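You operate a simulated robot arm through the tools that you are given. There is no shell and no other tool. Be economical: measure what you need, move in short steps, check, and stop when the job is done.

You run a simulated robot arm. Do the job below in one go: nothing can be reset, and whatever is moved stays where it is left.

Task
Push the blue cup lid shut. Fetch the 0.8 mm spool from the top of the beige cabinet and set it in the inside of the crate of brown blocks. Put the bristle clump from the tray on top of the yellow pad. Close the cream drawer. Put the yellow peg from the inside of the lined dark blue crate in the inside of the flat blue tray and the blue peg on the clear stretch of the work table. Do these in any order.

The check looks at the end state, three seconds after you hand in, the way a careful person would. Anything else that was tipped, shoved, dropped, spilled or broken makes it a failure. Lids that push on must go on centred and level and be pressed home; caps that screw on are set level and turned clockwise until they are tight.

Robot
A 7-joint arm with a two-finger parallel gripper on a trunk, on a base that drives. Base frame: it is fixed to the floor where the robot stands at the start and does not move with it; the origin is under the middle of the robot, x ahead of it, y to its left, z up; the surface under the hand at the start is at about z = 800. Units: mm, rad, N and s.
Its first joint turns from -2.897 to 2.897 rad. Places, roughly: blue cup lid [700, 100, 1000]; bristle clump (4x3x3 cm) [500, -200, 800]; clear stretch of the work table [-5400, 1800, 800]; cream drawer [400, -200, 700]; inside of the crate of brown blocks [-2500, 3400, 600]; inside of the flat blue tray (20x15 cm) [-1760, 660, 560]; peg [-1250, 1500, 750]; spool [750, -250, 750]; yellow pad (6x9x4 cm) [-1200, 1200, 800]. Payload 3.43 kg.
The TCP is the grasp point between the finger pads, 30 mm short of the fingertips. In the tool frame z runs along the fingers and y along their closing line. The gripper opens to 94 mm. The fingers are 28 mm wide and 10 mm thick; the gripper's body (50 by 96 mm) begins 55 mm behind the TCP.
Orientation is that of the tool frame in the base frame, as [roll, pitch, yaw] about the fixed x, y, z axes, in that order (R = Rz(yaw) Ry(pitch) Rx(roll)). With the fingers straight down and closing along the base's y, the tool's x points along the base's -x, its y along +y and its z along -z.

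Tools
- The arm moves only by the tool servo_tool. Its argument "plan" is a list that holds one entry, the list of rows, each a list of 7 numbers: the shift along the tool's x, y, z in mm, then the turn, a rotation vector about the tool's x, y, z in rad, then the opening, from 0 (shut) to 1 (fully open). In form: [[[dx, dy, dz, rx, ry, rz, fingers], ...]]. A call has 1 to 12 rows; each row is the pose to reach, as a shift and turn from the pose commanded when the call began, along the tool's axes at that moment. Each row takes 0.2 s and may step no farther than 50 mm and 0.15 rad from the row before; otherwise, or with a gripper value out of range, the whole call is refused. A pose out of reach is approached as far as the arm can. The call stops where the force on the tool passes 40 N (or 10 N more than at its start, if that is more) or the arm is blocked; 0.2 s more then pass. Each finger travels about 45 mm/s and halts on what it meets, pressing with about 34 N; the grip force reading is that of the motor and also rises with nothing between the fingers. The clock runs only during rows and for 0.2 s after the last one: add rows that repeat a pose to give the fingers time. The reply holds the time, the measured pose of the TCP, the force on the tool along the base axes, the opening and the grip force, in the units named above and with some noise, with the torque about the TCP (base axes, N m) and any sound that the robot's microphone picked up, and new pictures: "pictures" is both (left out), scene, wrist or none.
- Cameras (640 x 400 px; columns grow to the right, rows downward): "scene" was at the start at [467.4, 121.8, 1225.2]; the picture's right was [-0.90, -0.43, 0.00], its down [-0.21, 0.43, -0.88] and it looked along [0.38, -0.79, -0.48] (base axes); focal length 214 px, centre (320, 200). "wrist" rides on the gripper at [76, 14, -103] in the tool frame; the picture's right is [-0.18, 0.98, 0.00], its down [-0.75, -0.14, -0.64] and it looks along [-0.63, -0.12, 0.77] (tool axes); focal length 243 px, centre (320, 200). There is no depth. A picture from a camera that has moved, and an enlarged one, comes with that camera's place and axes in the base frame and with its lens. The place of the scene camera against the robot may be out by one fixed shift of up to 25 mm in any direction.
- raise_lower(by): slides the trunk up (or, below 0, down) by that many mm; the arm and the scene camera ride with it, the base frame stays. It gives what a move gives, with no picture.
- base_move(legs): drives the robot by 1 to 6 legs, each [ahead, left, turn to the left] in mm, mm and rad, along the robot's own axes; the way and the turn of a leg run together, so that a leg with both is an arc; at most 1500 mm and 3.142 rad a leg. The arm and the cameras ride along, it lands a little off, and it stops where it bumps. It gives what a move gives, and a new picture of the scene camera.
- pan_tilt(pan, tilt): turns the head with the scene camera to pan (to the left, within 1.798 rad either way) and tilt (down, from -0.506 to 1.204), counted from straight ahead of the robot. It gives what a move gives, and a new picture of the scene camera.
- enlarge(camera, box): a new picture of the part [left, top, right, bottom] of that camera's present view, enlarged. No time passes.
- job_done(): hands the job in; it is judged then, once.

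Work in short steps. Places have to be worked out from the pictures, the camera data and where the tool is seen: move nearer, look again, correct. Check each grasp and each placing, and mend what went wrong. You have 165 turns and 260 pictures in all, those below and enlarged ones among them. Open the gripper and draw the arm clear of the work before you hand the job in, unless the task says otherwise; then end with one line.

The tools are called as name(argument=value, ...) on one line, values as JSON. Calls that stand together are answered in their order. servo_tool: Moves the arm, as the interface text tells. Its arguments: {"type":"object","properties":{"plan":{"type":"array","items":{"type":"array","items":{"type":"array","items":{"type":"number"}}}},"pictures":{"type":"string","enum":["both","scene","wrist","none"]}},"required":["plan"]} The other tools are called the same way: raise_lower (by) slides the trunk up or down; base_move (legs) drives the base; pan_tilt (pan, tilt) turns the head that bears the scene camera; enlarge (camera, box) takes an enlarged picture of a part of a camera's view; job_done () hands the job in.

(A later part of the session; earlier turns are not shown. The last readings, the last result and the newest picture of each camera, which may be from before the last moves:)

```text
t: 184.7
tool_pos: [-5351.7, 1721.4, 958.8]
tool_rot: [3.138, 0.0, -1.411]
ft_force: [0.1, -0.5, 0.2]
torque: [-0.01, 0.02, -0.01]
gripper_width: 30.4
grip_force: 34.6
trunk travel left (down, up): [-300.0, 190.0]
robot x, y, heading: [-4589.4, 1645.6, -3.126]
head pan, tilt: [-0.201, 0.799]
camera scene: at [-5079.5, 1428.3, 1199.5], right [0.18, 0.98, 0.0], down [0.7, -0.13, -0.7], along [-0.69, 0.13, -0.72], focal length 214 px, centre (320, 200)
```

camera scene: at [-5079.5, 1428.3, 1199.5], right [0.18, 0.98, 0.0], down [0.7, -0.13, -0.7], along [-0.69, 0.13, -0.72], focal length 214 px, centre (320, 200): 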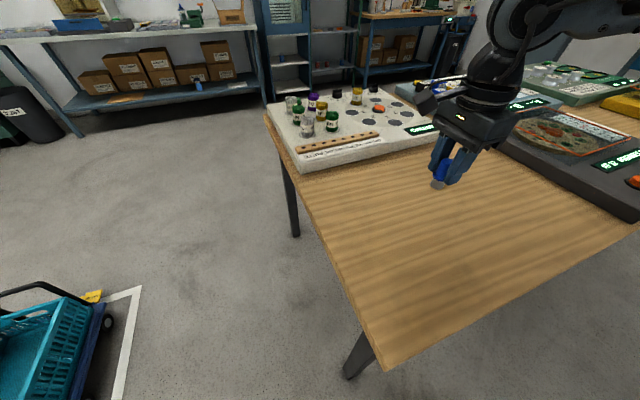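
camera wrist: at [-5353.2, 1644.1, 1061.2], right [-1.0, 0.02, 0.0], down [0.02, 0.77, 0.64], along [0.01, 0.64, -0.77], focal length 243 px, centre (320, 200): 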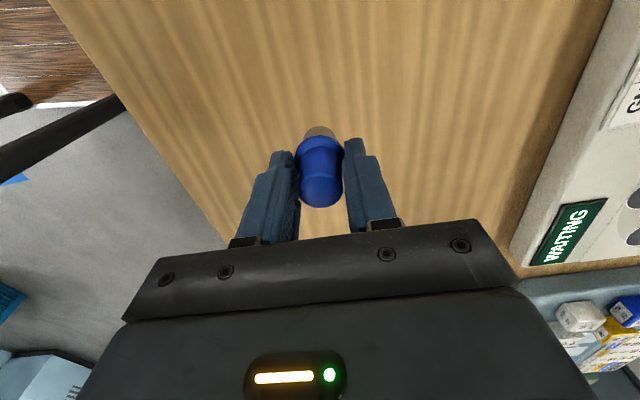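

servo_tool(plan=[[[0, 0, 25, 0, 0, 0, 0], [0, 0, 45, 0, 0, 0, 0], [0, 0, 60, 0, 0, 0, 0], [0, 0, 75, 0, 0, 0, 0]]])

enlarge(camera="scene", box=[380, 130, 500, 230])

```text
t: 185.7
tool_pos: [-5352.2, 1720.7, 883.1]
tool_rot: [3.137, 0.001, -1.411]
ft_force: [-0.4, 0.4, -0.7]
torque: [0.0, 0.03, -0.02]
gripper_width: 30.1
grip_force: 33.9
trunk travel left (down, up): [-300.0, 190.0]
robot x, y, heading: [-4586.8, 1647.3, -3.123]
head pan, tilt: [-0.201, 0.799]
camera scene: at [-5079.4, 1428.3, 1199.5], right [0.18, 0.98, 0.0], down [0.7, -0.13, -0.7], along [-0.69, 0.13, -0.72], focal length 214 px, centre (320, 200)
camera wrist: at [-5353.6, 1645.0, 986.5], right [-1.0, 0.02, 0.0], down [0.02, 0.77, 0.64], along [0.01, 0.64, -0.77], focal length 243 px, centre (320, 200)
```

scene: 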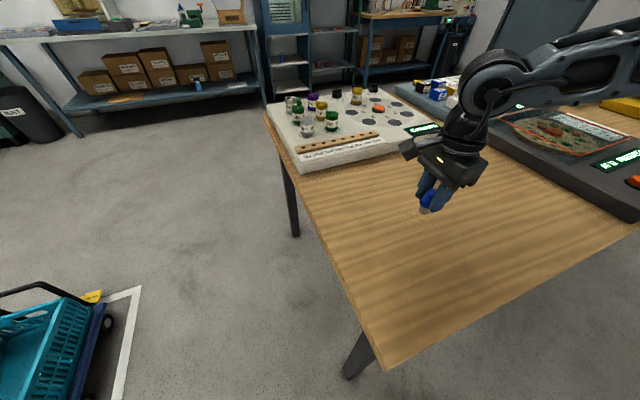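
wrist: 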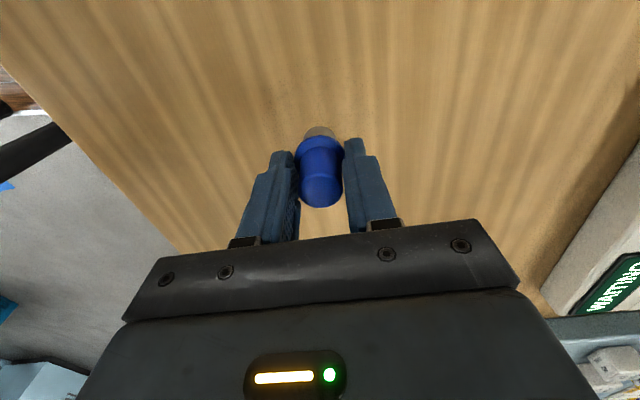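

```text
4.00 times, centred on (440, 180) of scene
camera zoom: at [-5079.4, 1428.3, 1199.5], right [0.18, 0.98, 0.0], down [0.7, -0.13, -0.7], along [-0.69, 0.13, -0.72], focal length 858 px, centre (-160, 280)
```

zoom: 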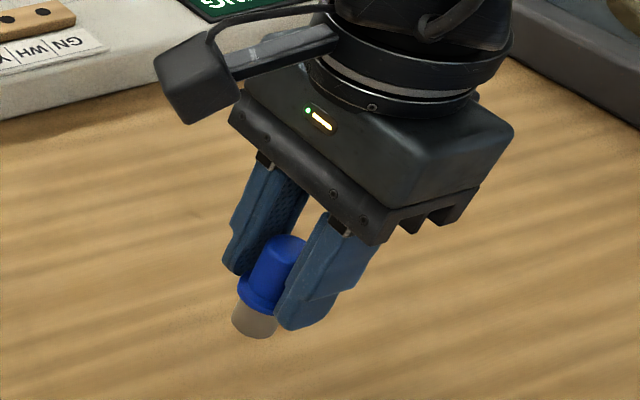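

servo_tool(plan=[[[0, 0, 2, 0, 0, 0, 0], [0, 0, 4, 0, 0, 0, 0], [0, 0, 4, 0, 0, 0, 0]]], pictures="none")

servo_tool(plan=[[[0, 0, 2, 0, 0, 0, 0], [0, 0, 4, 0, 0, 0, 0], [0, 0, 4, 0, 0, 0, 0]]], pictures="none")

servo_tool(plan=[[[0, 0, 2, 0, 0, 0, 0], [0, 0, 4, 0, 0, 0, 0], [0, 0, 4, 0, 0, 0, 0]]], pictures="none")

```text
t: 186.5
tool_pos: [-5352.3, 1720.5, 879.5]
tool_rot: [3.137, 0.0, -1.409]
ft_force: [0.1, -0.7, -0.5]
torque: [0.01, 0.0, -0.01]
gripper_width: 30.4
grip_force: 34.3
trunk travel left (down, up): [-300.0, 190.0]
robot x, y, heading: [-4587.3, 1647.5, -3.133]
head pan, tilt: [-0.201, 0.799]
```

```text
t: 187.3
tool_pos: [-5352.0, 1720.7, 876.2]
tool_rot: [3.138, 0.0, -1.411]
ft_force: [0.1, 0.3, -0.9]
torque: [0.01, 0.02, 0.0]
gripper_width: 30.4
grip_force: 34.4
trunk travel left (down, up): [-300.0, 190.0]
robot x, y, heading: [-4591.2, 1646.9, -3.13]
head pan, tilt: [-0.201, 0.799]
```

```text
t: 188.1
tool_pos: [-5351.9, 1719.3, 872.3]
tool_rot: [3.136, 0.002, -1.409]
ft_force: [0.3, 0.7, -0.9]
torque: [0.02, -0.01, 0.03]
gripper_width: 30.2
grip_force: 34.1
trunk travel left (down, up): [-300.0, 190.0]
robot x, y, heading: [-4588.5, 1646.7, -3.128]
head pan, tilt: [-0.201, 0.799]
```

servo_tool(plan=[[[0, 0, 3, 0, 0, 0, 0], [0, 0, 5, 0, 0, 0, 0], [0, 0, 5, 0, 0, 0, 0]]], pictures="none")

servo_tool(plan=[[[0, 0, 3, 0, 0, 0, 0], [0, 0, 5, 0, 0, 0, 0], [0, 0, 5, 0, 0, 0, 0]]], pictures="scene")

enlarge(camera="scene", box=[380, 130, 500, 230])

```text
t: 188.9
tool_pos: [-5351.8, 1720.7, 866.6]
tool_rot: [3.138, 0.0, -1.411]
ft_force: [-1.0, 0.2, -0.3]
torque: [0.01, -0.02, 0.0]
gripper_width: 30.3
grip_force: 33.8
trunk travel left (down, up): [-300.0, 190.0]
robot x, y, heading: [-4587.9, 1649.6, -3.128]
head pan, tilt: [-0.201, 0.799]
```

```text
t: 189.7
tool_pos: [-5352.2, 1720.5, 862.8]
tool_rot: [3.14, -0.002, -1.41]
ft_force: [0.0, -0.1, -0.7]
torque: [-0.01, 0.04, 0.0]
gripper_width: 30.2
grip_force: 34.3
trunk travel left (down, up): [-300.0, 190.0]
robot x, y, heading: [-4589.0, 1650.8, -3.131]
head pan, tilt: [-0.201, 0.799]
camera scene: at [-5079.5, 1428.3, 1199.5], right [0.18, 0.98, 0.0], down [0.7, -0.13, -0.7], along [-0.69, 0.13, -0.72], focal length 214 px, centre (320, 200)
```

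scene: 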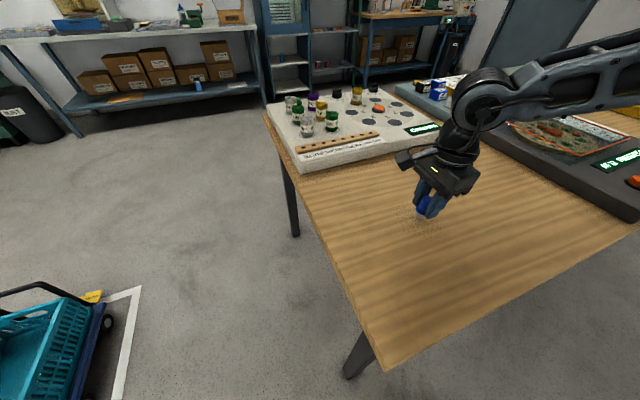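

```text
4.00 times, centred on (440, 180) of scene
camera zoom: at [-5079.5, 1428.3, 1199.5], right [0.18, 0.98, 0.0], down [0.7, -0.13, -0.7], along [-0.69, 0.13, -0.72], focal length 858 px, centre (-160, 280)
```

zoom: 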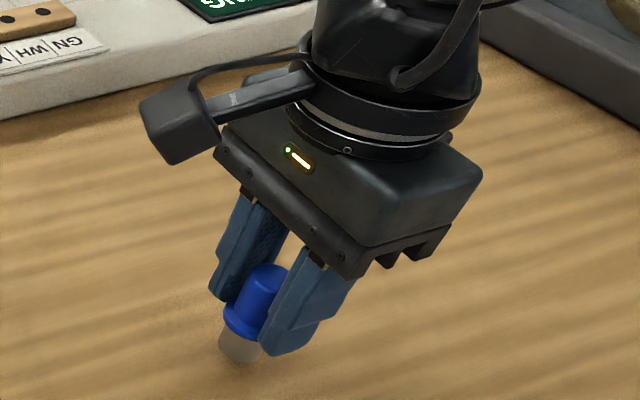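

servo_tool(plan=[[[0, 0, 2, 0, 0, 0, 0], [0, 0, 4, 0, 0, 0, 0], [0, 0, 4, 0, 0, 0, 0]]], pictures="none")

servo_tool(plan=[[[0, 0, 2, 0, 0, 0, 0], [0, 0, 3, 0, 0, 0, 0], [0, 0, 3, 0, 0, 0, 0]]], pictures="none")

```text
t: 190.5
tool_pos: [-5352.0, 1721.1, 858.4]
tool_rot: [3.139, -0.001, -1.41]
ft_force: [0.3, 1.3, -0.6]
torque: [0.01, 0.02, 0.0]
gripper_width: 30.3
grip_force: 34.3
trunk travel left (down, up): [-300.0, 190.0]
robot x, y, heading: [-4587.2, 1647.0, -3.127]
head pan, tilt: [-0.201, 0.799]
```

```text
t: 191.3
tool_pos: [-5351.3, 1721.4, 855.8]
tool_rot: [3.138, -0.001, -1.41]
ft_force: [-0.2, 0.1, -0.2]
torque: [-0.01, 0.03, 0.01]
gripper_width: 30.3
grip_force: 33.6
trunk travel left (down, up): [-300.0, 190.0]
robot x, y, heading: [-4581.7, 1647.4, -3.123]
head pan, tilt: [-0.201, 0.799]
```

servo_tool(plan=[[[0, 0, 2, 0, 0, 0, 0], [0, 0, 4, 0, 0, 0, 0], [0, 0, 4, 0, 0, 0, 0]]], pictures="none")

servo_tool(plan=[[[0, 0, 2, 0, 0, 0, 0], [0, 0, 3, 0, 0, 0, 0], [0, 0, 3, 0, 0, 0, 0]]], pictures="scene")

enlarge(camera="scene", box=[380, 130, 500, 230])

```text
t: 192.1
tool_pos: [-5353.5, 1720.9, 853.7]
tool_rot: [3.135, 0.002, -1.412]
ft_force: [3.4, 2.4, 28.8]
torque: [0.16, -0.17, -0.05]
gripper_width: 30.6
grip_force: 34.2
trunk travel left (down, up): [-300.0, 190.0]
robot x, y, heading: [-4592.0, 1644.5, -3.123]
head pan, tilt: [-0.201, 0.799]
```

```text
t: 192.9
tool_pos: [-5351.7, 1721.7, 849.2]
tool_rot: [3.137, -0.001, -1.408]
ft_force: [-0.6, -1.7, 33.0]
torque: [-0.07, 0.04, -0.01]
gripper_width: 30.5
grip_force: 34.5
trunk travel left (down, up): [-300.0, 190.0]
robot x, y, heading: [-4584.0, 1644.0, -3.129]
head pan, tilt: [-0.201, 0.799]
camera scene: at [-5078.7, 1428.2, 1199.9], right [0.18, 0.98, 0.0], down [0.7, -0.13, -0.7], along [-0.69, 0.13, -0.72], focal length 214 px, centre (320, 200)
```

scene: 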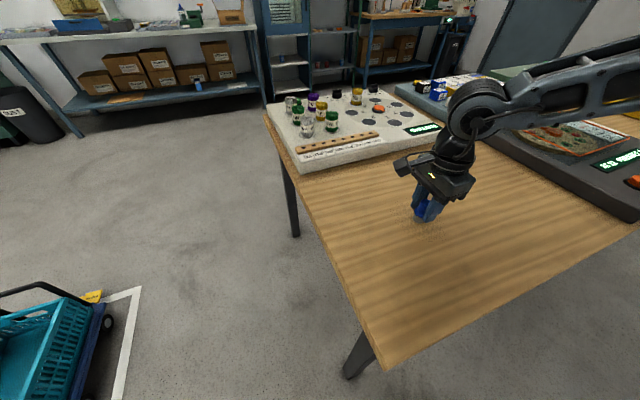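

```text
4.00 times, centred on (440, 180) of scene
camera zoom: at [-5078.7, 1428.2, 1199.9], right [0.18, 0.98, 0.0], down [0.7, -0.13, -0.7], along [-0.69, 0.13, -0.72], focal length 858 px, centre (-160, 280)
```

zoom: 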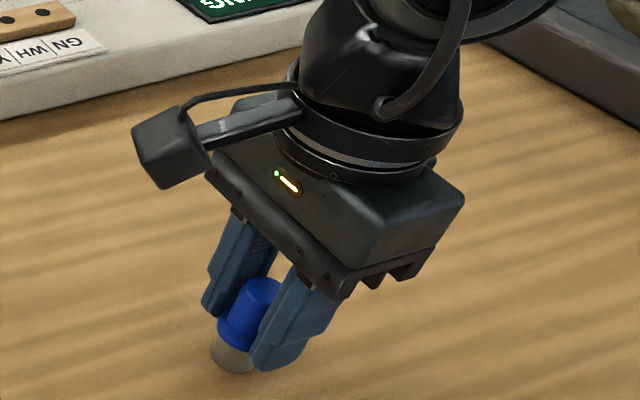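

Contact reached and the peg slid slightly in the grip. I ease up 2 mm, release and rise.

servo_tool(plan=[[[0, 0, -2, 0, 0, 0, 0], [0, 0, -2, 0, 0, 0, 0.36], [0, 0, -2, 0, 0, 0, 0.45], [0, 0, -2, 0, 0, 0, 0.55], [0, 0, -2, 0, 0, 0, 0.6], [0, 0, -30, 0, 0, 0, 0.6], [0, 0, -70, 0, 0, 0, 0.6], [0, 0, -115, 0, 0, 0, 0.6], [0, 0, -160, 0, 0, 0, 0.6], [0, 0, -205, 0, 0, 0, 0.6]]])

```text
t: 195.1
tool_pos: [-5352.7, 1721.1, 1053.3]
tool_rot: [3.139, 0.002, -1.411]
ft_force: [0.6, 0.0, -1.0]
torque: [0.02, -0.03, -0.01]
gripper_width: 56.7
grip_force: 0.0
trunk travel left (down, up): [-300.0, 190.0]
robot x, y, heading: [-4588.6, 1648.9, -3.124]
head pan, tilt: [-0.201, 0.799]
camera scene: at [-5079.7, 1428.4, 1199.3], right [0.18, 0.98, 0.0], down [0.7, -0.13, -0.7], along [-0.69, 0.13, -0.72], focal length 214 px, centre (320, 200)
camera wrist: at [-5354.1, 1644.9, 1156.1], right [-1.0, 0.02, 0.0], down [0.02, 0.77, 0.64], along [0.01, 0.64, -0.77], focal length 243 px, centre (320, 200)
```

scene: 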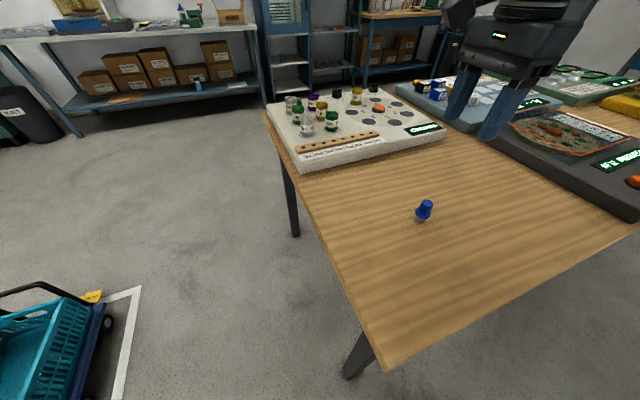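
wrist: 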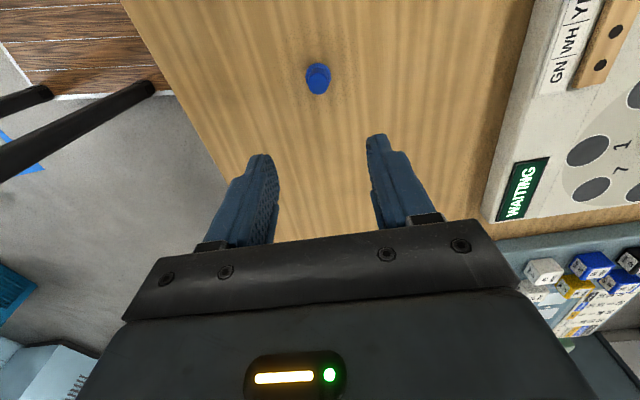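

The blue peg stands on the clear stretch. Now I return by the same route for the 0.8 mm spool.

base_move(legs=[[-627, 610, 0], [-627, 610, 0], [-854, 665, 0], [-1450, 0, 0], [0, 0, 3.12], [640, 200, 0]])

pan_tilt(pan=-0.3, tilt=0.5)

```text
t: 226.8
tool_pos: [422.9, 0.6, 1053.0]
tool_rot: [3.138, -0.001, 1.775]
ft_force: [0.3, 0.1, -0.6]
torque: [-0.02, -0.01, 0.03]
gripper_width: 56.5
grip_force: 0.0
trunk travel left (down, up): [-300.0, 190.0]
robot x, y, heading: [-341.7, 43.8, 0.057]
head pan, tilt: [-0.201, 0.799]
camera scene: at [150.7, 259.3, 1199.5], right [-0.14, -0.99, 0.0], down [-0.71, 0.1, -0.7], along [0.69, -0.1, -0.72], focal length 214 px, centre (320, 200)
```

scene: 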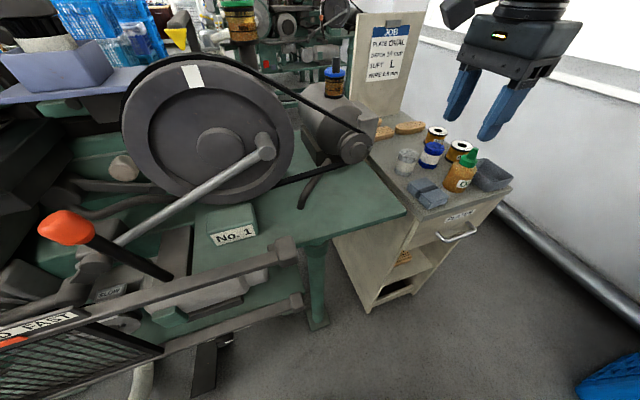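

```text
t: 227.6
tool_pos: [422.1, -0.1, 1053.4]
tool_rot: [3.138, 0.0, 1.774]
ft_force: [-0.4, 0.4, -1.1]
torque: [0.0, -0.01, -0.01]
gripper_width: 56.4
grip_force: 0.2
trunk travel left (down, up): [-300.0, 190.0]
robot x, y, heading: [-341.6, 43.1, 0.058]
head pan, tilt: [-0.3, 0.499]
camera scene: at [159.2, 248.9, 1225.4], right [-0.24, -0.97, 0.0], down [-0.47, 0.11, -0.88], along [0.85, -0.21, -0.48], focal length 214 px, centre (320, 200)
```

scene: 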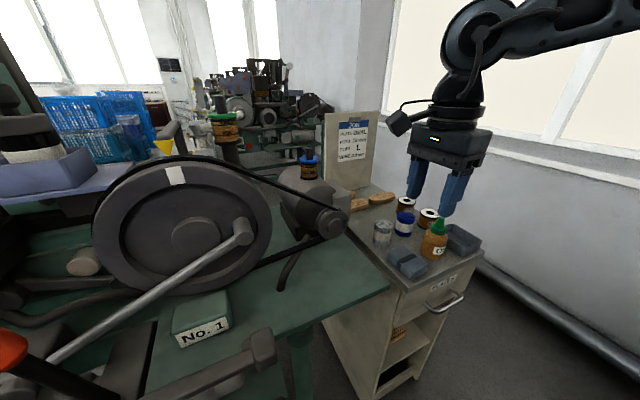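

Robot is back. I move ahead and right a bit, then bring the wrist camera over the spools.

base_move(legs=[[215, -75, -0.055]])

servo_tool(plan=[[[0, 0, 0, 0, 0, -0.14, 0.8], [0, 0, 0, 0, 0, -0.28, 0.8], [-12, 0, 0, 0, 0, -0.42, 0.8], [-24, 0, 0, 0, 0, -0.56, 1], [-36, 0, 0, 0, 0, -0.7, 1], [-48, 0, 0, 0, 0, -0.84, 1], [-60, 0, 0, 0, 0, -0.98, 1], [-80, 0, 0, 0, 0, -1.12, 1], [-100, 0, 0, 0, 0, -1.2, 1], [-100, 0, 30, 0, 0, -1.2, 1]]], pictures="wrist")

```text
t: 229.3
tool_pos: [633.5, -110.0, 1053.9]
tool_rot: [3.138, 0.001, 1.718]
ft_force: [1.1, -0.3, 0.9]
torque: [0.01, 0.02, 0.0]
gripper_width: 56.3
grip_force: 0.0
trunk travel left (down, up): [-300.0, 190.0]
robot x, y, heading: [-130.0, -29.5, 0.004]
head pan, tilt: [-0.3, 0.499]
camera scene: at [384.4, 153.0, 1225.4], right [-0.29, -0.96, 0.0], down [-0.46, 0.14, -0.88], along [0.84, -0.26, -0.48], focal length 214 px, centre (320, 200)
```

scene: 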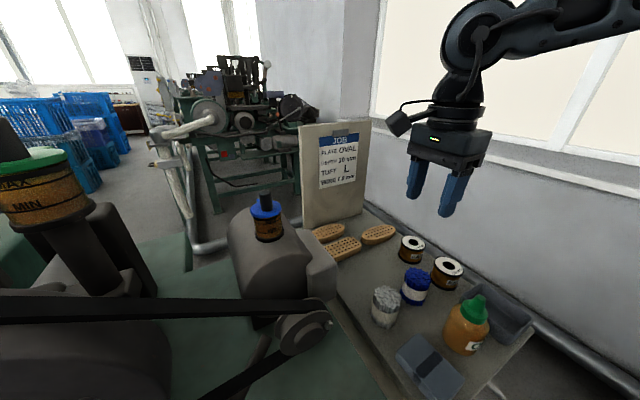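

```text
t: 231.5
tool_pos: [647.6, -210.2, 1023.6]
tool_rot: [3.141, 0.003, 2.921]
ft_force: [-0.5, 0.3, 0.4]
torque: [-0.02, -0.02, -0.01]
gripper_width: 94.2
grip_force: 0.2
trunk travel left (down, up): [-300.0, 190.0]
robot x, y, heading: [-130.2, -27.9, 0.002]
head pan, tilt: [-0.3, 0.499]
camera wrist: at [575.3, -177.8, 1126.8], right [0.4, 0.92, 0.0], down [0.7, -0.3, 0.64], along [0.59, -0.25, -0.76], focal length 243 px, centre (320, 200)
```

wrist: 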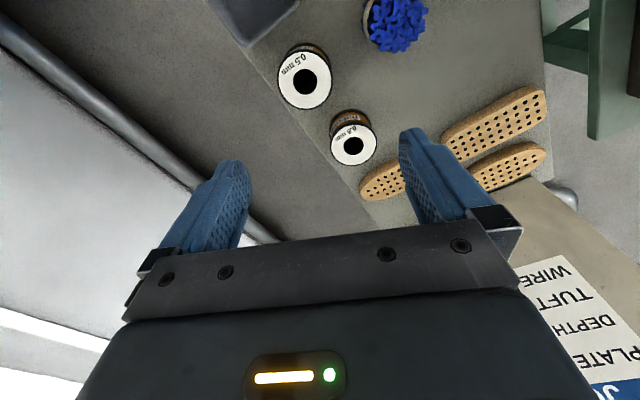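

The 0.8 mm spool is near (738, -198). I align the fingers across the spool row and move above it.

servo_tool(plan=[[[-21, 8, 10, 0, 0, -0.12, 1], [-42, 16, 30, 0, 0, -0.24, 1], [-63, 24, 60, 0, 0, -0.36, 1], [-85, 31, 85, 0, 0, -0.48, 1], [-85, 31, 85, 0, 0, -0.48, 1]]], pictures="wrist")

enlarge(camera="wrist", box=[200, 0, 440, 200])

```text
t: 232.7
tool_pos: [739.0, -198.5, 937.6]
tool_rot: [-3.14, 0.004, -2.884]
ft_force: [0.8, -0.4, -0.5]
torque: [-0.01, -0.05, 0.01]
gripper_width: 94.1
grip_force: 0.1
trunk travel left (down, up): [-300.0, 190.0]
robot x, y, heading: [-129.3, -24.8, 0.006]
head pan, tilt: [-0.3, 0.499]
camera wrist: at [659.5, -202.4, 1040.6], right [-0.07, 1.0, 0.0], down [0.76, 0.06, 0.64], along [0.64, 0.05, -0.76], focal length 243 px, centre (320, 200)
```

wrist: 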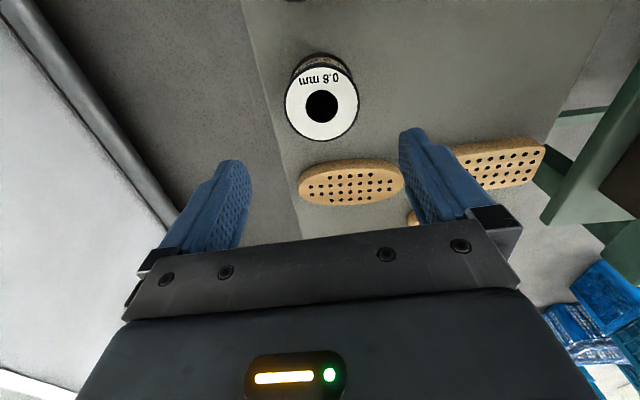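

```text
2.00 times, centred on (320, 100) of wrist
camera zoom: at [659.5, -202.4, 1040.6], right [-0.07, 1.0, 0.0], down [0.76, 0.06, 0.64], along [0.64, 0.05, -0.76], focal length 485 px, centre (320, 400)
```

zoom: 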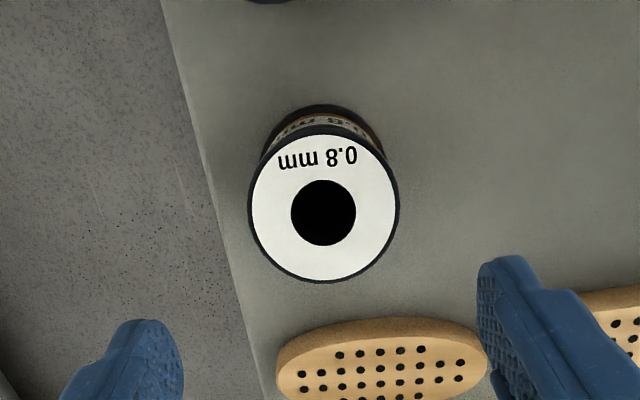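

It is the 0.8 mm spool: top at (729, -196, 836), 63 mm wide. I descend around it.

servo_tool(plan=[[[9, 5, 30, 0, 0, 0, 1], [9, 5, 60, 0, 0, 0, 1], [9, 5, 85, 0, 0, 0, 1], [9, 5, 100, 0, 0, 0, 1]]], pictures="both")

enlarge(camera="scene", box=[340, 160, 520, 300])

```text
t: 233.7
tool_pos: [728.4, -195.4, 839.1]
tool_rot: [-3.14, 0.003, -2.883]
ft_force: [0.2, 0.1, -0.5]
torque: [0.02, 0.01, -0.02]
gripper_width: 94.0
grip_force: 0.0
trunk travel left (down, up): [-300.0, 190.0]
robot x, y, heading: [-129.8, -22.8, 0.005]
head pan, tilt: [-0.3, 0.499]
camera scene: at [384.3, 153.0, 1225.5], right [-0.29, -0.96, 0.0], down [-0.46, 0.14, -0.88], along [0.84, -0.26, -0.48], focal length 214 px, centre (320, 200)
camera wrist: at [650.7, -199.7, 940.8], right [-0.07, 1.0, 0.0], down [0.76, 0.06, 0.65], along [0.64, 0.05, -0.76], focal length 243 px, centre (320, 200)
```

scene: 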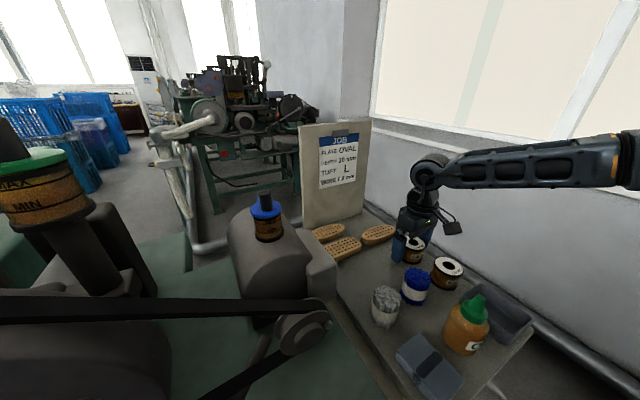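
wrist: 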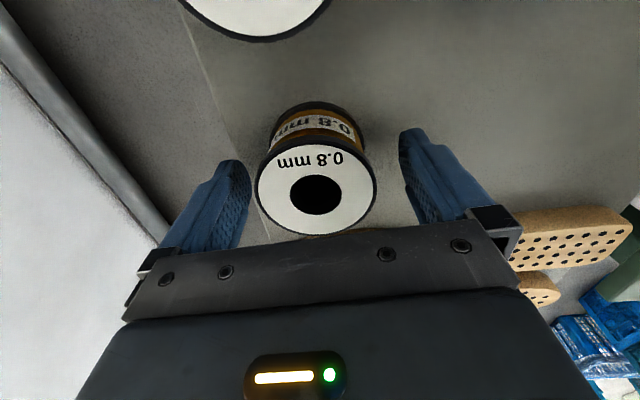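

```text
2.86 times, centred on (430, 230) of scene
camera zoom: at [384.3, 153.0, 1225.5], right [-0.29, -0.96, 0.0], down [-0.46, 0.14, -0.88], along [0.84, -0.26, -0.48], focal length 613 px, centre (6, 114)
```

zoom: 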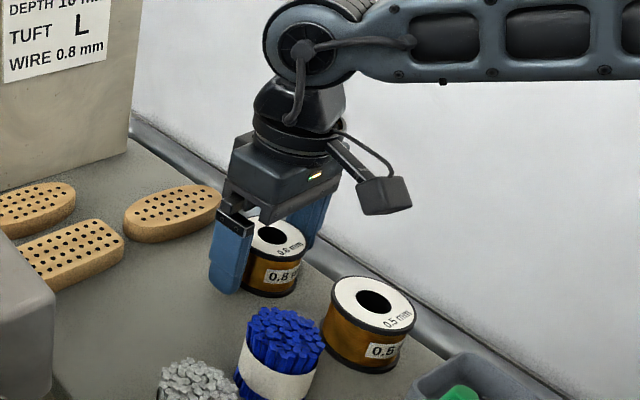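

servo_tool(plan=[[[-2, 0, 5, 0, 0, 0, 1], [-2, 0, 5, 0, 0, 0, 0.85], [-2, 0, 5, 0, 0, 0, 0.7], [-2, 0, 5, 0, 0, 0, 0.6], [-2, 0, 5, 0, 0, 0, 0.5], [-2, 0, 5, 0, 0, 0, 0.5]]], pictures="wrist")

```text
t: 235.1
tool_pos: [732.0, -194.5, 834.0]
tool_rot: [-3.141, 0.004, -2.885]
ft_force: [0.1, 0.0, -0.3]
torque: [0.02, 0.01, -0.03]
gripper_width: 60.4
grip_force: 34.6
trunk travel left (down, up): [-300.0, 190.0]
robot x, y, heading: [-129.2, -27.3, 0.003]
head pan, tilt: [-0.3, 0.499]
camera wrist: at [652.6, -199.2, 936.4], right [-0.07, 1.0, 0.0], down [0.76, 0.06, 0.64], along [0.64, 0.05, -0.76], focal length 243 px, centre (320, 200)
```

wrist: 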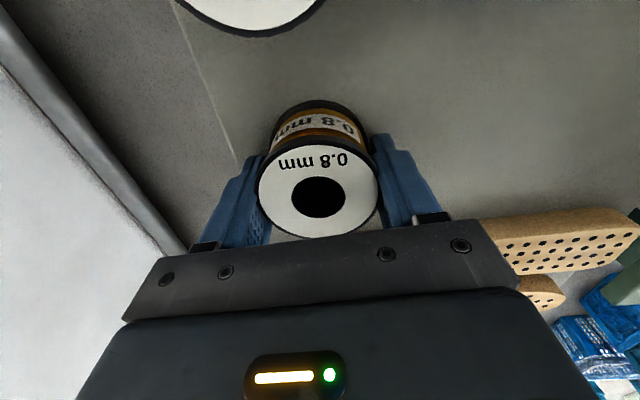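

Spool gripped at 60 mm. I lift straight up, keeping it clear of neighbours.

servo_tool(plan=[[[0, 0, -20, 0, 0, 0, 0.4], [0, 0, -55, 0, 0, 0, 0.4], [0, 0, -100, 0, 0, 0, 0.4], [0, 0, -145, 0, 0, 0, 0.4], [0, 0, -190, 0, 0, 0, 0.4], [0, 0, -235, 0, 0, 0, 0.4]]])

```text
t: 236.5
tool_pos: [729.2, -193.9, 1067.6]
tool_rot: [-3.14, 0.001, -2.885]
ft_force: [0.5, -0.5, -2.0]
torque: [0.02, 0.0, 0.05]
gripper_width: 60.3
grip_force: 34.4
trunk travel left (down, up): [-300.0, 190.0]
robot x, y, heading: [-125.8, -26.6, 0.004]
head pan, tilt: [-0.3, 0.499]
camera scene: at [384.6, 152.9, 1225.3], right [-0.29, -0.96, 0.0], down [-0.46, 0.14, -0.88], along [0.84, -0.26, -0.48], focal length 214 px, centre (320, 200)
camera wrist: at [651.3, -198.0, 1170.5], right [-0.07, 1.0, 0.0], down [0.76, 0.06, 0.64], along [0.64, 0.05, -0.77], focal length 243 px, centre (320, 200)
```

scene: 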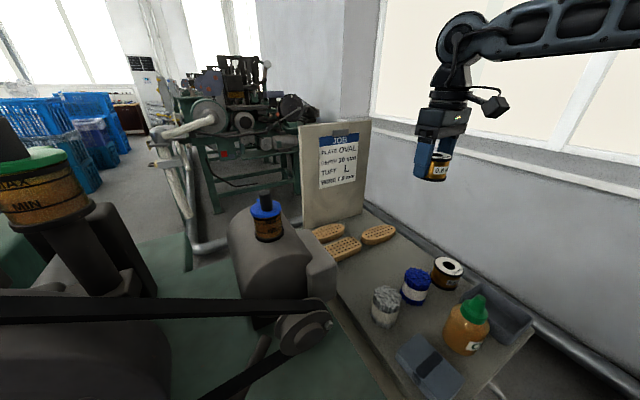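
wrist: 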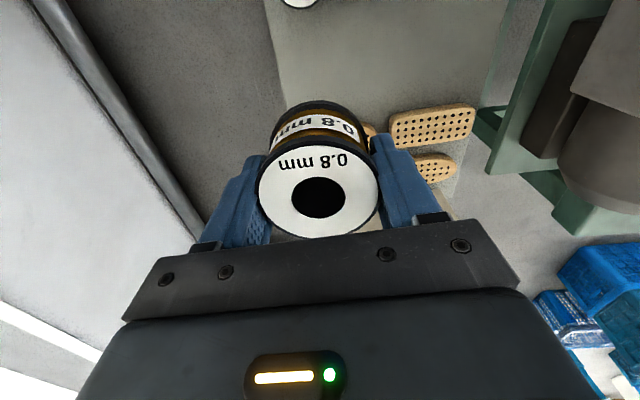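

The 0.8 mm spool is lifted cleanly. I retract the hand and drive back and around the green table, north toward the brown-block crate.

servo_tool(plan=[[[45, 12, 0, 0, 0, 0, 0.4], [90, 24, 0, 0, 0, 0, 0.4], [135, 36, 0, 0, 0, 0, 0.4], [180, 48, 0, 0, 0, 0, 0.4]]], pictures="none")

base_move(legs=[[-870, -150, 0], [0, 0, 1.57], [0, 1500, 0], [0, 170, 0], [1500, 0, 0]])

pan_tilt(pan=0.0, tilt=0.35)

```text
t: 237.5
tool_pos: [545.5, -193.0, 1068.2]
tool_rot: [-3.139, 0.003, -2.885]
ft_force: [0.7, 0.8, -1.9]
torque: [-0.02, 0.0, -0.02]
gripper_width: 60.4
grip_force: 33.7
trunk travel left (down, up): [-300.0, 190.0]
robot x, y, heading: [-126.2, -28.6, 0.003]
head pan, tilt: [-0.3, 0.499]
```

```text
t: 260.7
tool_pos: [-2345.1, 2045.1, 1067.6]
tool_rot: [-3.139, 0.005, -1.355]
ft_force: [-0.6, -0.1, -1.6]
torque: [-0.03, 0.02, -0.02]
gripper_width: 59.2
grip_force: 34.1
trunk travel left (down, up): [-300.0, 190.0]
robot x, y, heading: [-2543.7, 1376.2, 1.533]
head pan, tilt: [-0.3, 0.499]
camera scene: at [-2704.4, 1882.2, 1225.4], right [0.94, -0.33, 0.0], down [-0.16, -0.45, -0.88], along [0.29, 0.83, -0.48], focal length 214 px, centre (320, 200)
```

scene: 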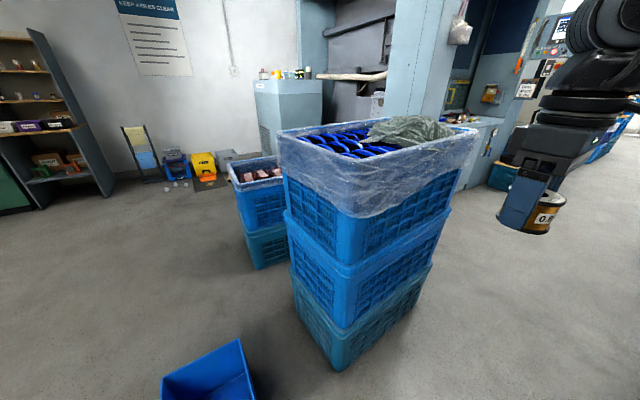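

```text
t: 261.5
tool_pos: [-2346.0, 2045.6, 1067.7]
tool_rot: [-3.14, 0.003, -1.354]
ft_force: [0.4, -0.3, -1.2]
torque: [-0.03, -0.01, -0.01]
gripper_width: 59.6
grip_force: 34.1
trunk travel left (down, up): [-300.0, 190.0]
robot x, y, heading: [-2543.5, 1378.6, 1.532]
head pan, tilt: [0.0, 0.351]
camera scene: at [-2731.0, 1889.4, 1239.1], right [1.0, -0.04, 0.0], down [-0.01, -0.34, -0.94], along [0.04, 0.94, -0.34], focal length 214 px, centre (320, 200)
```

scene: 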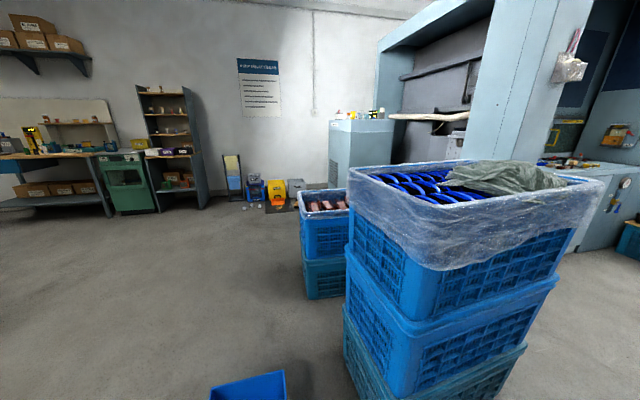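

The small two-crate stack with brownish blocks is at about (-2620, 3440). I go around the blue bin on the west side and face it from the west.

base_move(legs=[[0, 1100, 0.037], [1450, 0, 0], [470, 0, 0], [0, 0, -1.55]])

pan_tilt(pan=0.0, tilt=0.6)

```text
t: 280.1
tool_pos: [-2946.9, 3151.7, 1067.4]
tool_rot: [-3.14, 0.005, -2.89]
ft_force: [-0.1, 0.3, -1.6]
torque: [-0.01, 0.01, 0.03]
gripper_width: 59.6
grip_force: 33.8
trunk travel left (down, up): [-300.0, 190.0]
robot x, y, heading: [-3617.5, 3324.9, -0.003]
head pan, tilt: [0.0, 0.351]
camera scene: at [-3098.2, 3527.0, 1239.1], right [0.0, -1.0, 0.0], down [-0.34, 0.0, -0.94], along [0.94, 0.0, -0.34], focal length 214 px, centre (320, 200)
```

scene: 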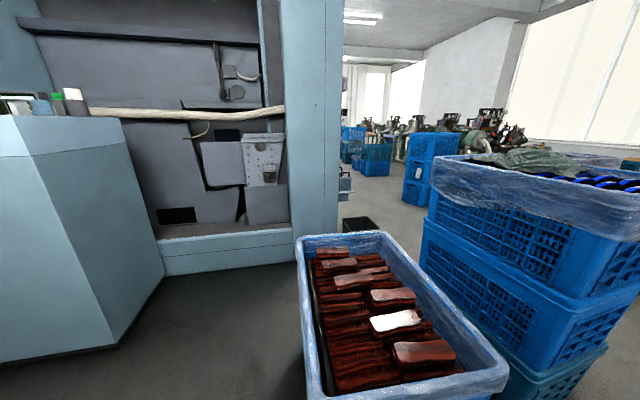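

```text
t: 280.9
tool_pos: [-2946.0, 3151.4, 1067.0]
tool_rot: [-3.14, 0.003, -2.89]
ft_force: [0.3, 0.0, -2.3]
torque: [0.0, -0.01, 0.02]
gripper_width: 59.6
grip_force: 34.4
trunk travel left (down, up): [-300.0, 190.0]
robot x, y, heading: [-3619.3, 3321.3, -0.006]
head pan, tilt: [0.0, 0.6]
camera scene: at [-3102.9, 3527.0, 1216.4], right [0.0, -1.0, 0.0], down [-0.56, 0.0, -0.83], along [0.83, 0.0, -0.56], focal length 214 px, centre (320, 200)
```

scene: 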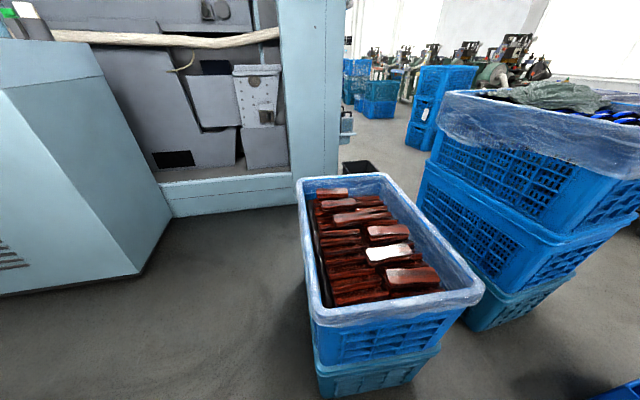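

enlarge(camera="scene", box=[290, 165, 490, 325])

```text
2.50 times, centred on (390, 245) of scene
camera zoom: at [-3102.9, 3527.0, 1216.4], right [0.0, -1.0, 0.0], down [-0.56, 0.0, -0.83], along [0.83, 0.0, -0.56], focal length 536 px, centre (145, 88)
```

zoom: 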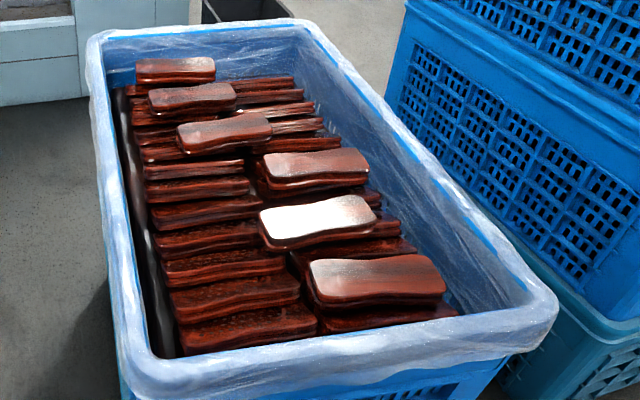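

The nearest flat block on top, around (-2720, 3270), is a good spot. I drive 150 mm closer and look with the wrist camera.

base_move(legs=[[150, 0, 0]])

servo_tool(plan=[[[10, 40, 0, 0, 0, 0.05, 0.4], [10, 80, 20, 0, 0, 0.1, 0.4], [10, 115, 50, 0, 0, 0.1, 0.4], [10, 115, 90, 0, 0, 0.1, 0.4], [10, 115, 130, 0, 0, 0.1, 0.4]]], pictures="wrist")

```text
t: 282.3
tool_pos: [-2793.6, 3153.3, 1067.2]
tool_rot: [-3.138, 0.002, -2.888]
ft_force: [-0.2, 0.8, -1.5]
torque: [0.02, 0.02, 0.02]
gripper_width: 59.5
grip_force: 34.0
trunk travel left (down, up): [-300.0, 190.0]
robot x, y, heading: [-3468.7, 3321.8, 0.005]
head pan, tilt: [0.0, 0.6]
camera scene: at [-2951.2, 3527.8, 1216.3], right [0.0, -1.0, 0.0], down [-0.57, 0.0, -0.82], along [0.82, 0.0, -0.57], focal length 214 px, centre (320, 200)
```

scene: 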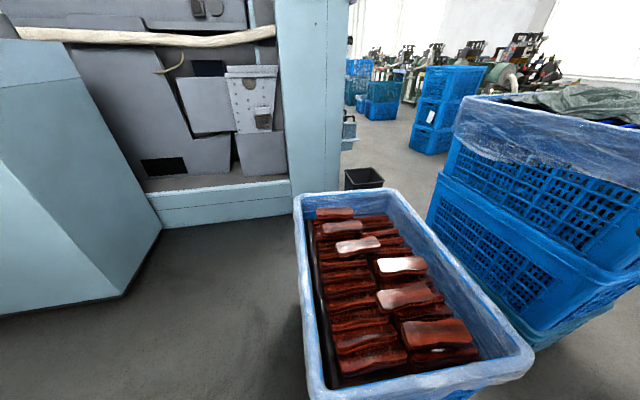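

```text
t: 283.5
tool_pos: [-2831.6, 3261.4, 939.4]
tool_rot: [-3.141, 0.003, -2.987]
ft_force: [0.7, 0.8, -1.9]
torque: [0.0, 0.0, 0.0]
gripper_width: 59.6
grip_force: 34.8
trunk travel left (down, up): [-300.0, 190.0]
robot x, y, heading: [-3467.2, 3325.9, 0.002]
head pan, tilt: [0.0, 0.6]
camera wrist: at [-2910.4, 3265.5, 1040.5], right [0.03, 1.0, 0.0], down [0.76, -0.02, 0.65], along [0.64, -0.02, -0.76], focal length 243 px, centre (320, 200)
```

wrist: 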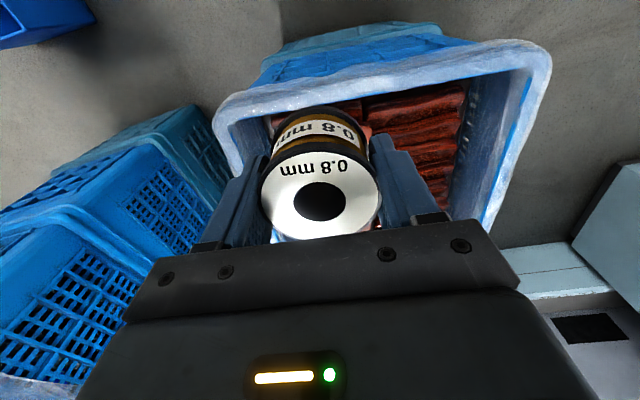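

servo_tool(plan=[[[-23, 32, 0, 0, 0, 0, 0.4], [-46, 63, 0, 0, 0, 0, 0.4], [-69, 95, 10, 0, 0, 0, 0.4], [-92, 126, 20, 0, 0, 0, 0.4]]], pictures="wrist")

enlarge(camera="wrist", box=[140, 0, 400, 200])

```text
t: 284.5
tool_pos: [-2759.5, 3401.7, 916.2]
tool_rot: [3.141, 0.003, -2.989]
ft_force: [-0.2, 0.3, -1.2]
torque: [0.0, 0.03, 0.01]
gripper_width: 59.5
grip_force: 34.1
trunk travel left (down, up): [-300.0, 190.0]
robot x, y, heading: [-3472.4, 3327.5, -0.002]
head pan, tilt: [0.0, 0.6]
camera wrist: at [-2838.7, 3404.5, 1019.0], right [0.03, 1.0, 0.0], down [0.76, -0.03, 0.64], along [0.64, -0.02, -0.76], focal length 243 px, centre (320, 200)
```

wrist: 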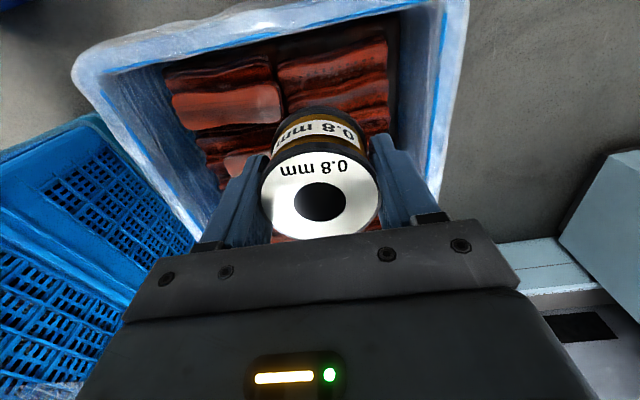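

```text
2.00 times, centred on (270, 100) of wrist
camera zoom: at [-2838.7, 3404.5, 1019.0], right [0.03, 1.0, 0.0], down [0.76, -0.03, 0.64], along [0.64, -0.02, -0.76], focal length 485 px, centre (420, 400)
```

zoom: 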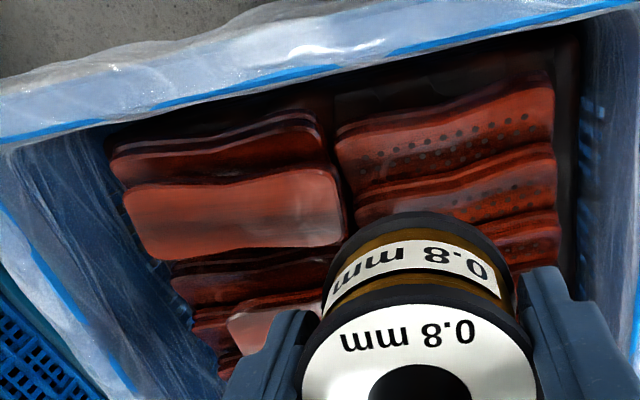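

The flat block centres near (-2722, 3275, ~685), about 148×50 mm. I move the spool over it and lower partway.

servo_tool(plan=[[[-5, -40, 0, 0, 0, 0, 0.4], [-9, -80, 0, 0, 0, 0, 0.4], [-17, -120, 0, 0, 0, 0, 0.4], [-17, -131, 35, 0, 0, 0, 0.4], [-17, -131, 80, 0, 0, 0, 0.4], [-17, -131, 120, 0, 0, 0, 0.4], [-17, -131, 155, 0, 0, 0, 0.4]]])

enlarge(camera="scene", box=[300, 220, 540, 400])

```text
t: 286.1
tool_pos: [-2721.6, 3272.8, 764.0]
tool_rot: [-3.141, 0.002, -2.989]
ft_force: [-0.5, -0.2, -0.9]
torque: [-0.02, 0.02, 0.01]
gripper_width: 59.4
grip_force: 33.9
trunk travel left (down, up): [-300.0, 190.0]
robot x, y, heading: [-3465.7, 3323.5, 0.003]
head pan, tilt: [0.0, 0.6]
camera scene: at [-2951.3, 3527.7, 1216.4], right [0.0, -1.0, 0.0], down [-0.56, 0.0, -0.83], along [0.83, 0.0, -0.56], focal length 214 px, centre (320, 200)
camera wrist: at [-2801.0, 3276.8, 866.1], right [0.03, 1.0, 0.0], down [0.76, -0.02, 0.64], along [0.64, -0.02, -0.76], focal length 243 px, centre (320, 200)
```

scene: 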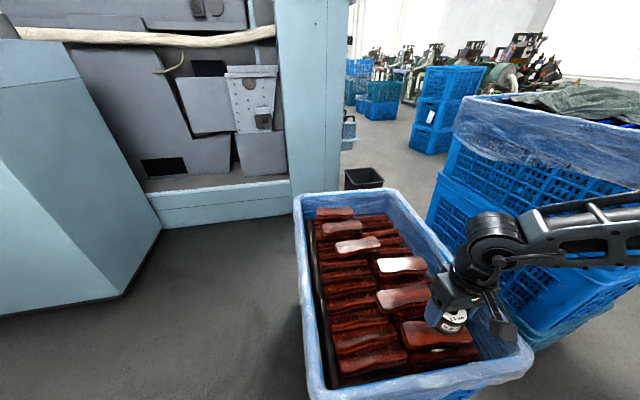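
wrist: 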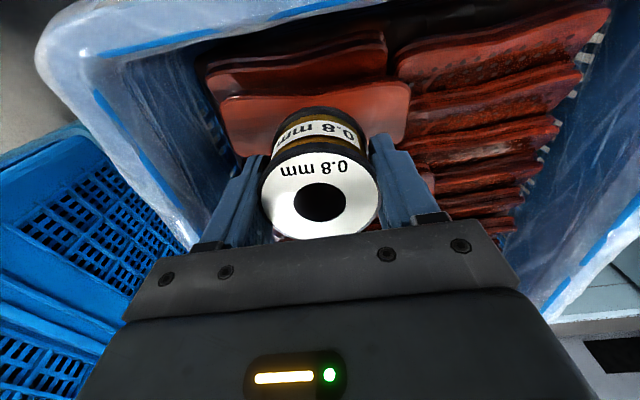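

```text
2.22 times, centred on (420, 310) of scene
camera zoom: at [-2951.3, 3527.7, 1216.4], right [0.0, -1.0, 0.0], down [-0.56, 0.0, -0.83], along [0.83, 0.0, -0.56], focal length 477 px, centre (98, -44)
```

zoom: 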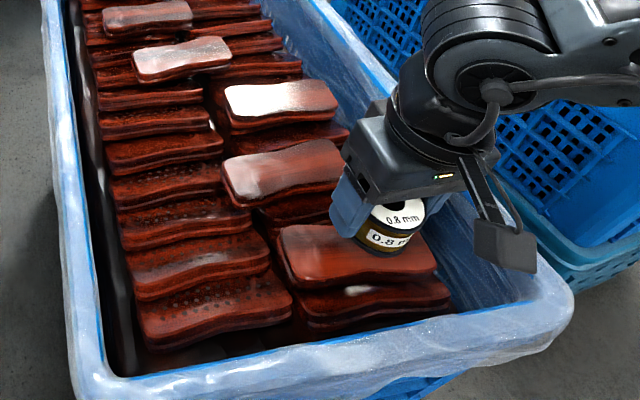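

servo_tool(plan=[[[6, 1, 8, 0, 0, 0, 0.4], [6, 1, 16, 0, 0, 0, 0.4], [6, 1, 24, 0, 0, 0, 0.4], [6, 1, 30, 0, 0, 0, 0.4]]], pictures="none")

servo_tool(plan=[[[0, 0, 3, 0, 0, 0, 0.4], [0, 0, 5, 0, 0, 0, 0.4], [0, 0, 5, 0, 0, 0, 0.4]]], pictures="scene")

enlarge(camera="scene", box=[380, 260, 540, 380])

```text
t: 287.1
tool_pos: [-2728.4, 3274.2, 733.0]
tool_rot: [-3.14, 0.003, -2.988]
ft_force: [0.0, -0.6, -1.0]
torque: [0.02, 0.0, 0.0]
gripper_width: 59.3
grip_force: 34.3
trunk travel left (down, up): [-300.0, 190.0]
robot x, y, heading: [-3467.8, 3325.8, 0.005]
head pan, tilt: [0.0, 0.6]
```

```text
t: 287.9
tool_pos: [-2728.9, 3273.3, 729.2]
tool_rot: [-3.141, 0.003, -2.987]
ft_force: [0.2, 0.6, -2.0]
torque: [0.0, 0.02, -0.01]
gripper_width: 59.4
grip_force: 33.4
trunk travel left (down, up): [-300.0, 190.0]
robot x, y, heading: [-3465.4, 3322.5, 0.001]
head pan, tilt: [0.0, 0.6]
camera scene: at [-2951.2, 3527.8, 1216.3], right [0.0, -1.0, 0.0], down [-0.57, 0.0, -0.82], along [0.82, 0.0, -0.57], focal length 214 px, centre (320, 200)
```

scene: 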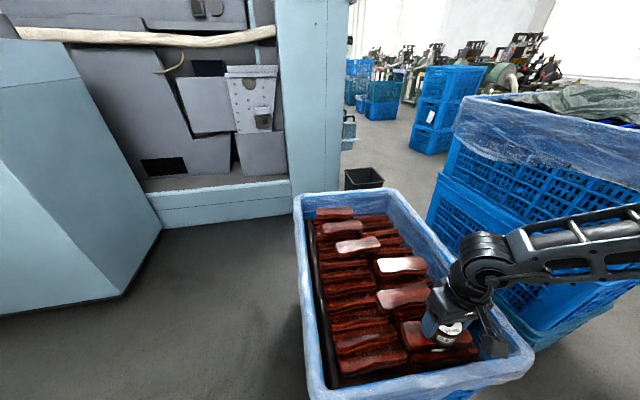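

```text
3.33 times, centred on (460, 320) of scene
camera zoom: at [-2951.2, 3527.8, 1216.3], right [0.0, -1.0, 0.0], down [-0.57, 0.0, -0.82], along [0.82, 0.0, -0.57], focal length 715 px, centre (-147, -200)
```

zoom: 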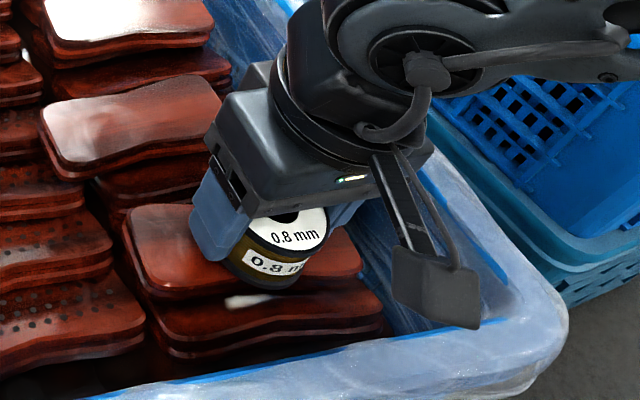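

servo_tool(plan=[[[0, 0, 2, 0, 0, 0, 0.4], [0, 0, 4, 0, 0, 0, 0.4], [0, 0, 4, 0, 0, 0, 0.4]]], pictures="none")

servo_tool(plan=[[[0, 0, 2, 0, 0, 0, 0.4], [0, 0, 4, 0, 0, 0, 0.4], [0, 0, 4, 0, 0, 0, 0.4]]], pictures="none")

servo_tool(plan=[[[0, 0, 2, 0, 0, 0, 0.4], [0, 0, 3, 0, 0, 0, 0.4], [0, 0, 3, 0, 0, 0, 0.4]]], pictures="none")

```text
t: 288.7
tool_pos: [-2728.3, 3273.2, 724.5]
tool_rot: [-3.141, 0.003, -2.988]
ft_force: [-0.6, 0.0, -2.0]
torque: [0.0, -0.03, -0.02]
gripper_width: 59.2
grip_force: 34.1
trunk travel left (down, up): [-300.0, 190.0]
robot x, y, heading: [-3466.4, 3324.0, 0.005]
head pan, tilt: [0.0, 0.6]
```

```text
t: 289.5
tool_pos: [-2728.5, 3273.2, 719.8]
tool_rot: [-3.14, 0.003, -2.987]
ft_force: [0.7, -0.7, -1.2]
torque: [-0.02, -0.01, 0.03]
gripper_width: 59.5
grip_force: 34.1
trunk travel left (down, up): [-300.0, 190.0]
robot x, y, heading: [-3467.5, 3326.0, 0.002]
head pan, tilt: [0.0, 0.6]
```

```text
t: 290.3
tool_pos: [-2728.4, 3274.1, 716.6]
tool_rot: [3.141, 0.004, -2.988]
ft_force: [0.9, 0.2, -2.0]
torque: [0.02, 0.03, 0.02]
gripper_width: 59.3
grip_force: 33.8
trunk travel left (down, up): [-300.0, 190.0]
robot x, y, heading: [-3467.5, 3325.9, -0.001]
head pan, tilt: [0.0, 0.6]
```

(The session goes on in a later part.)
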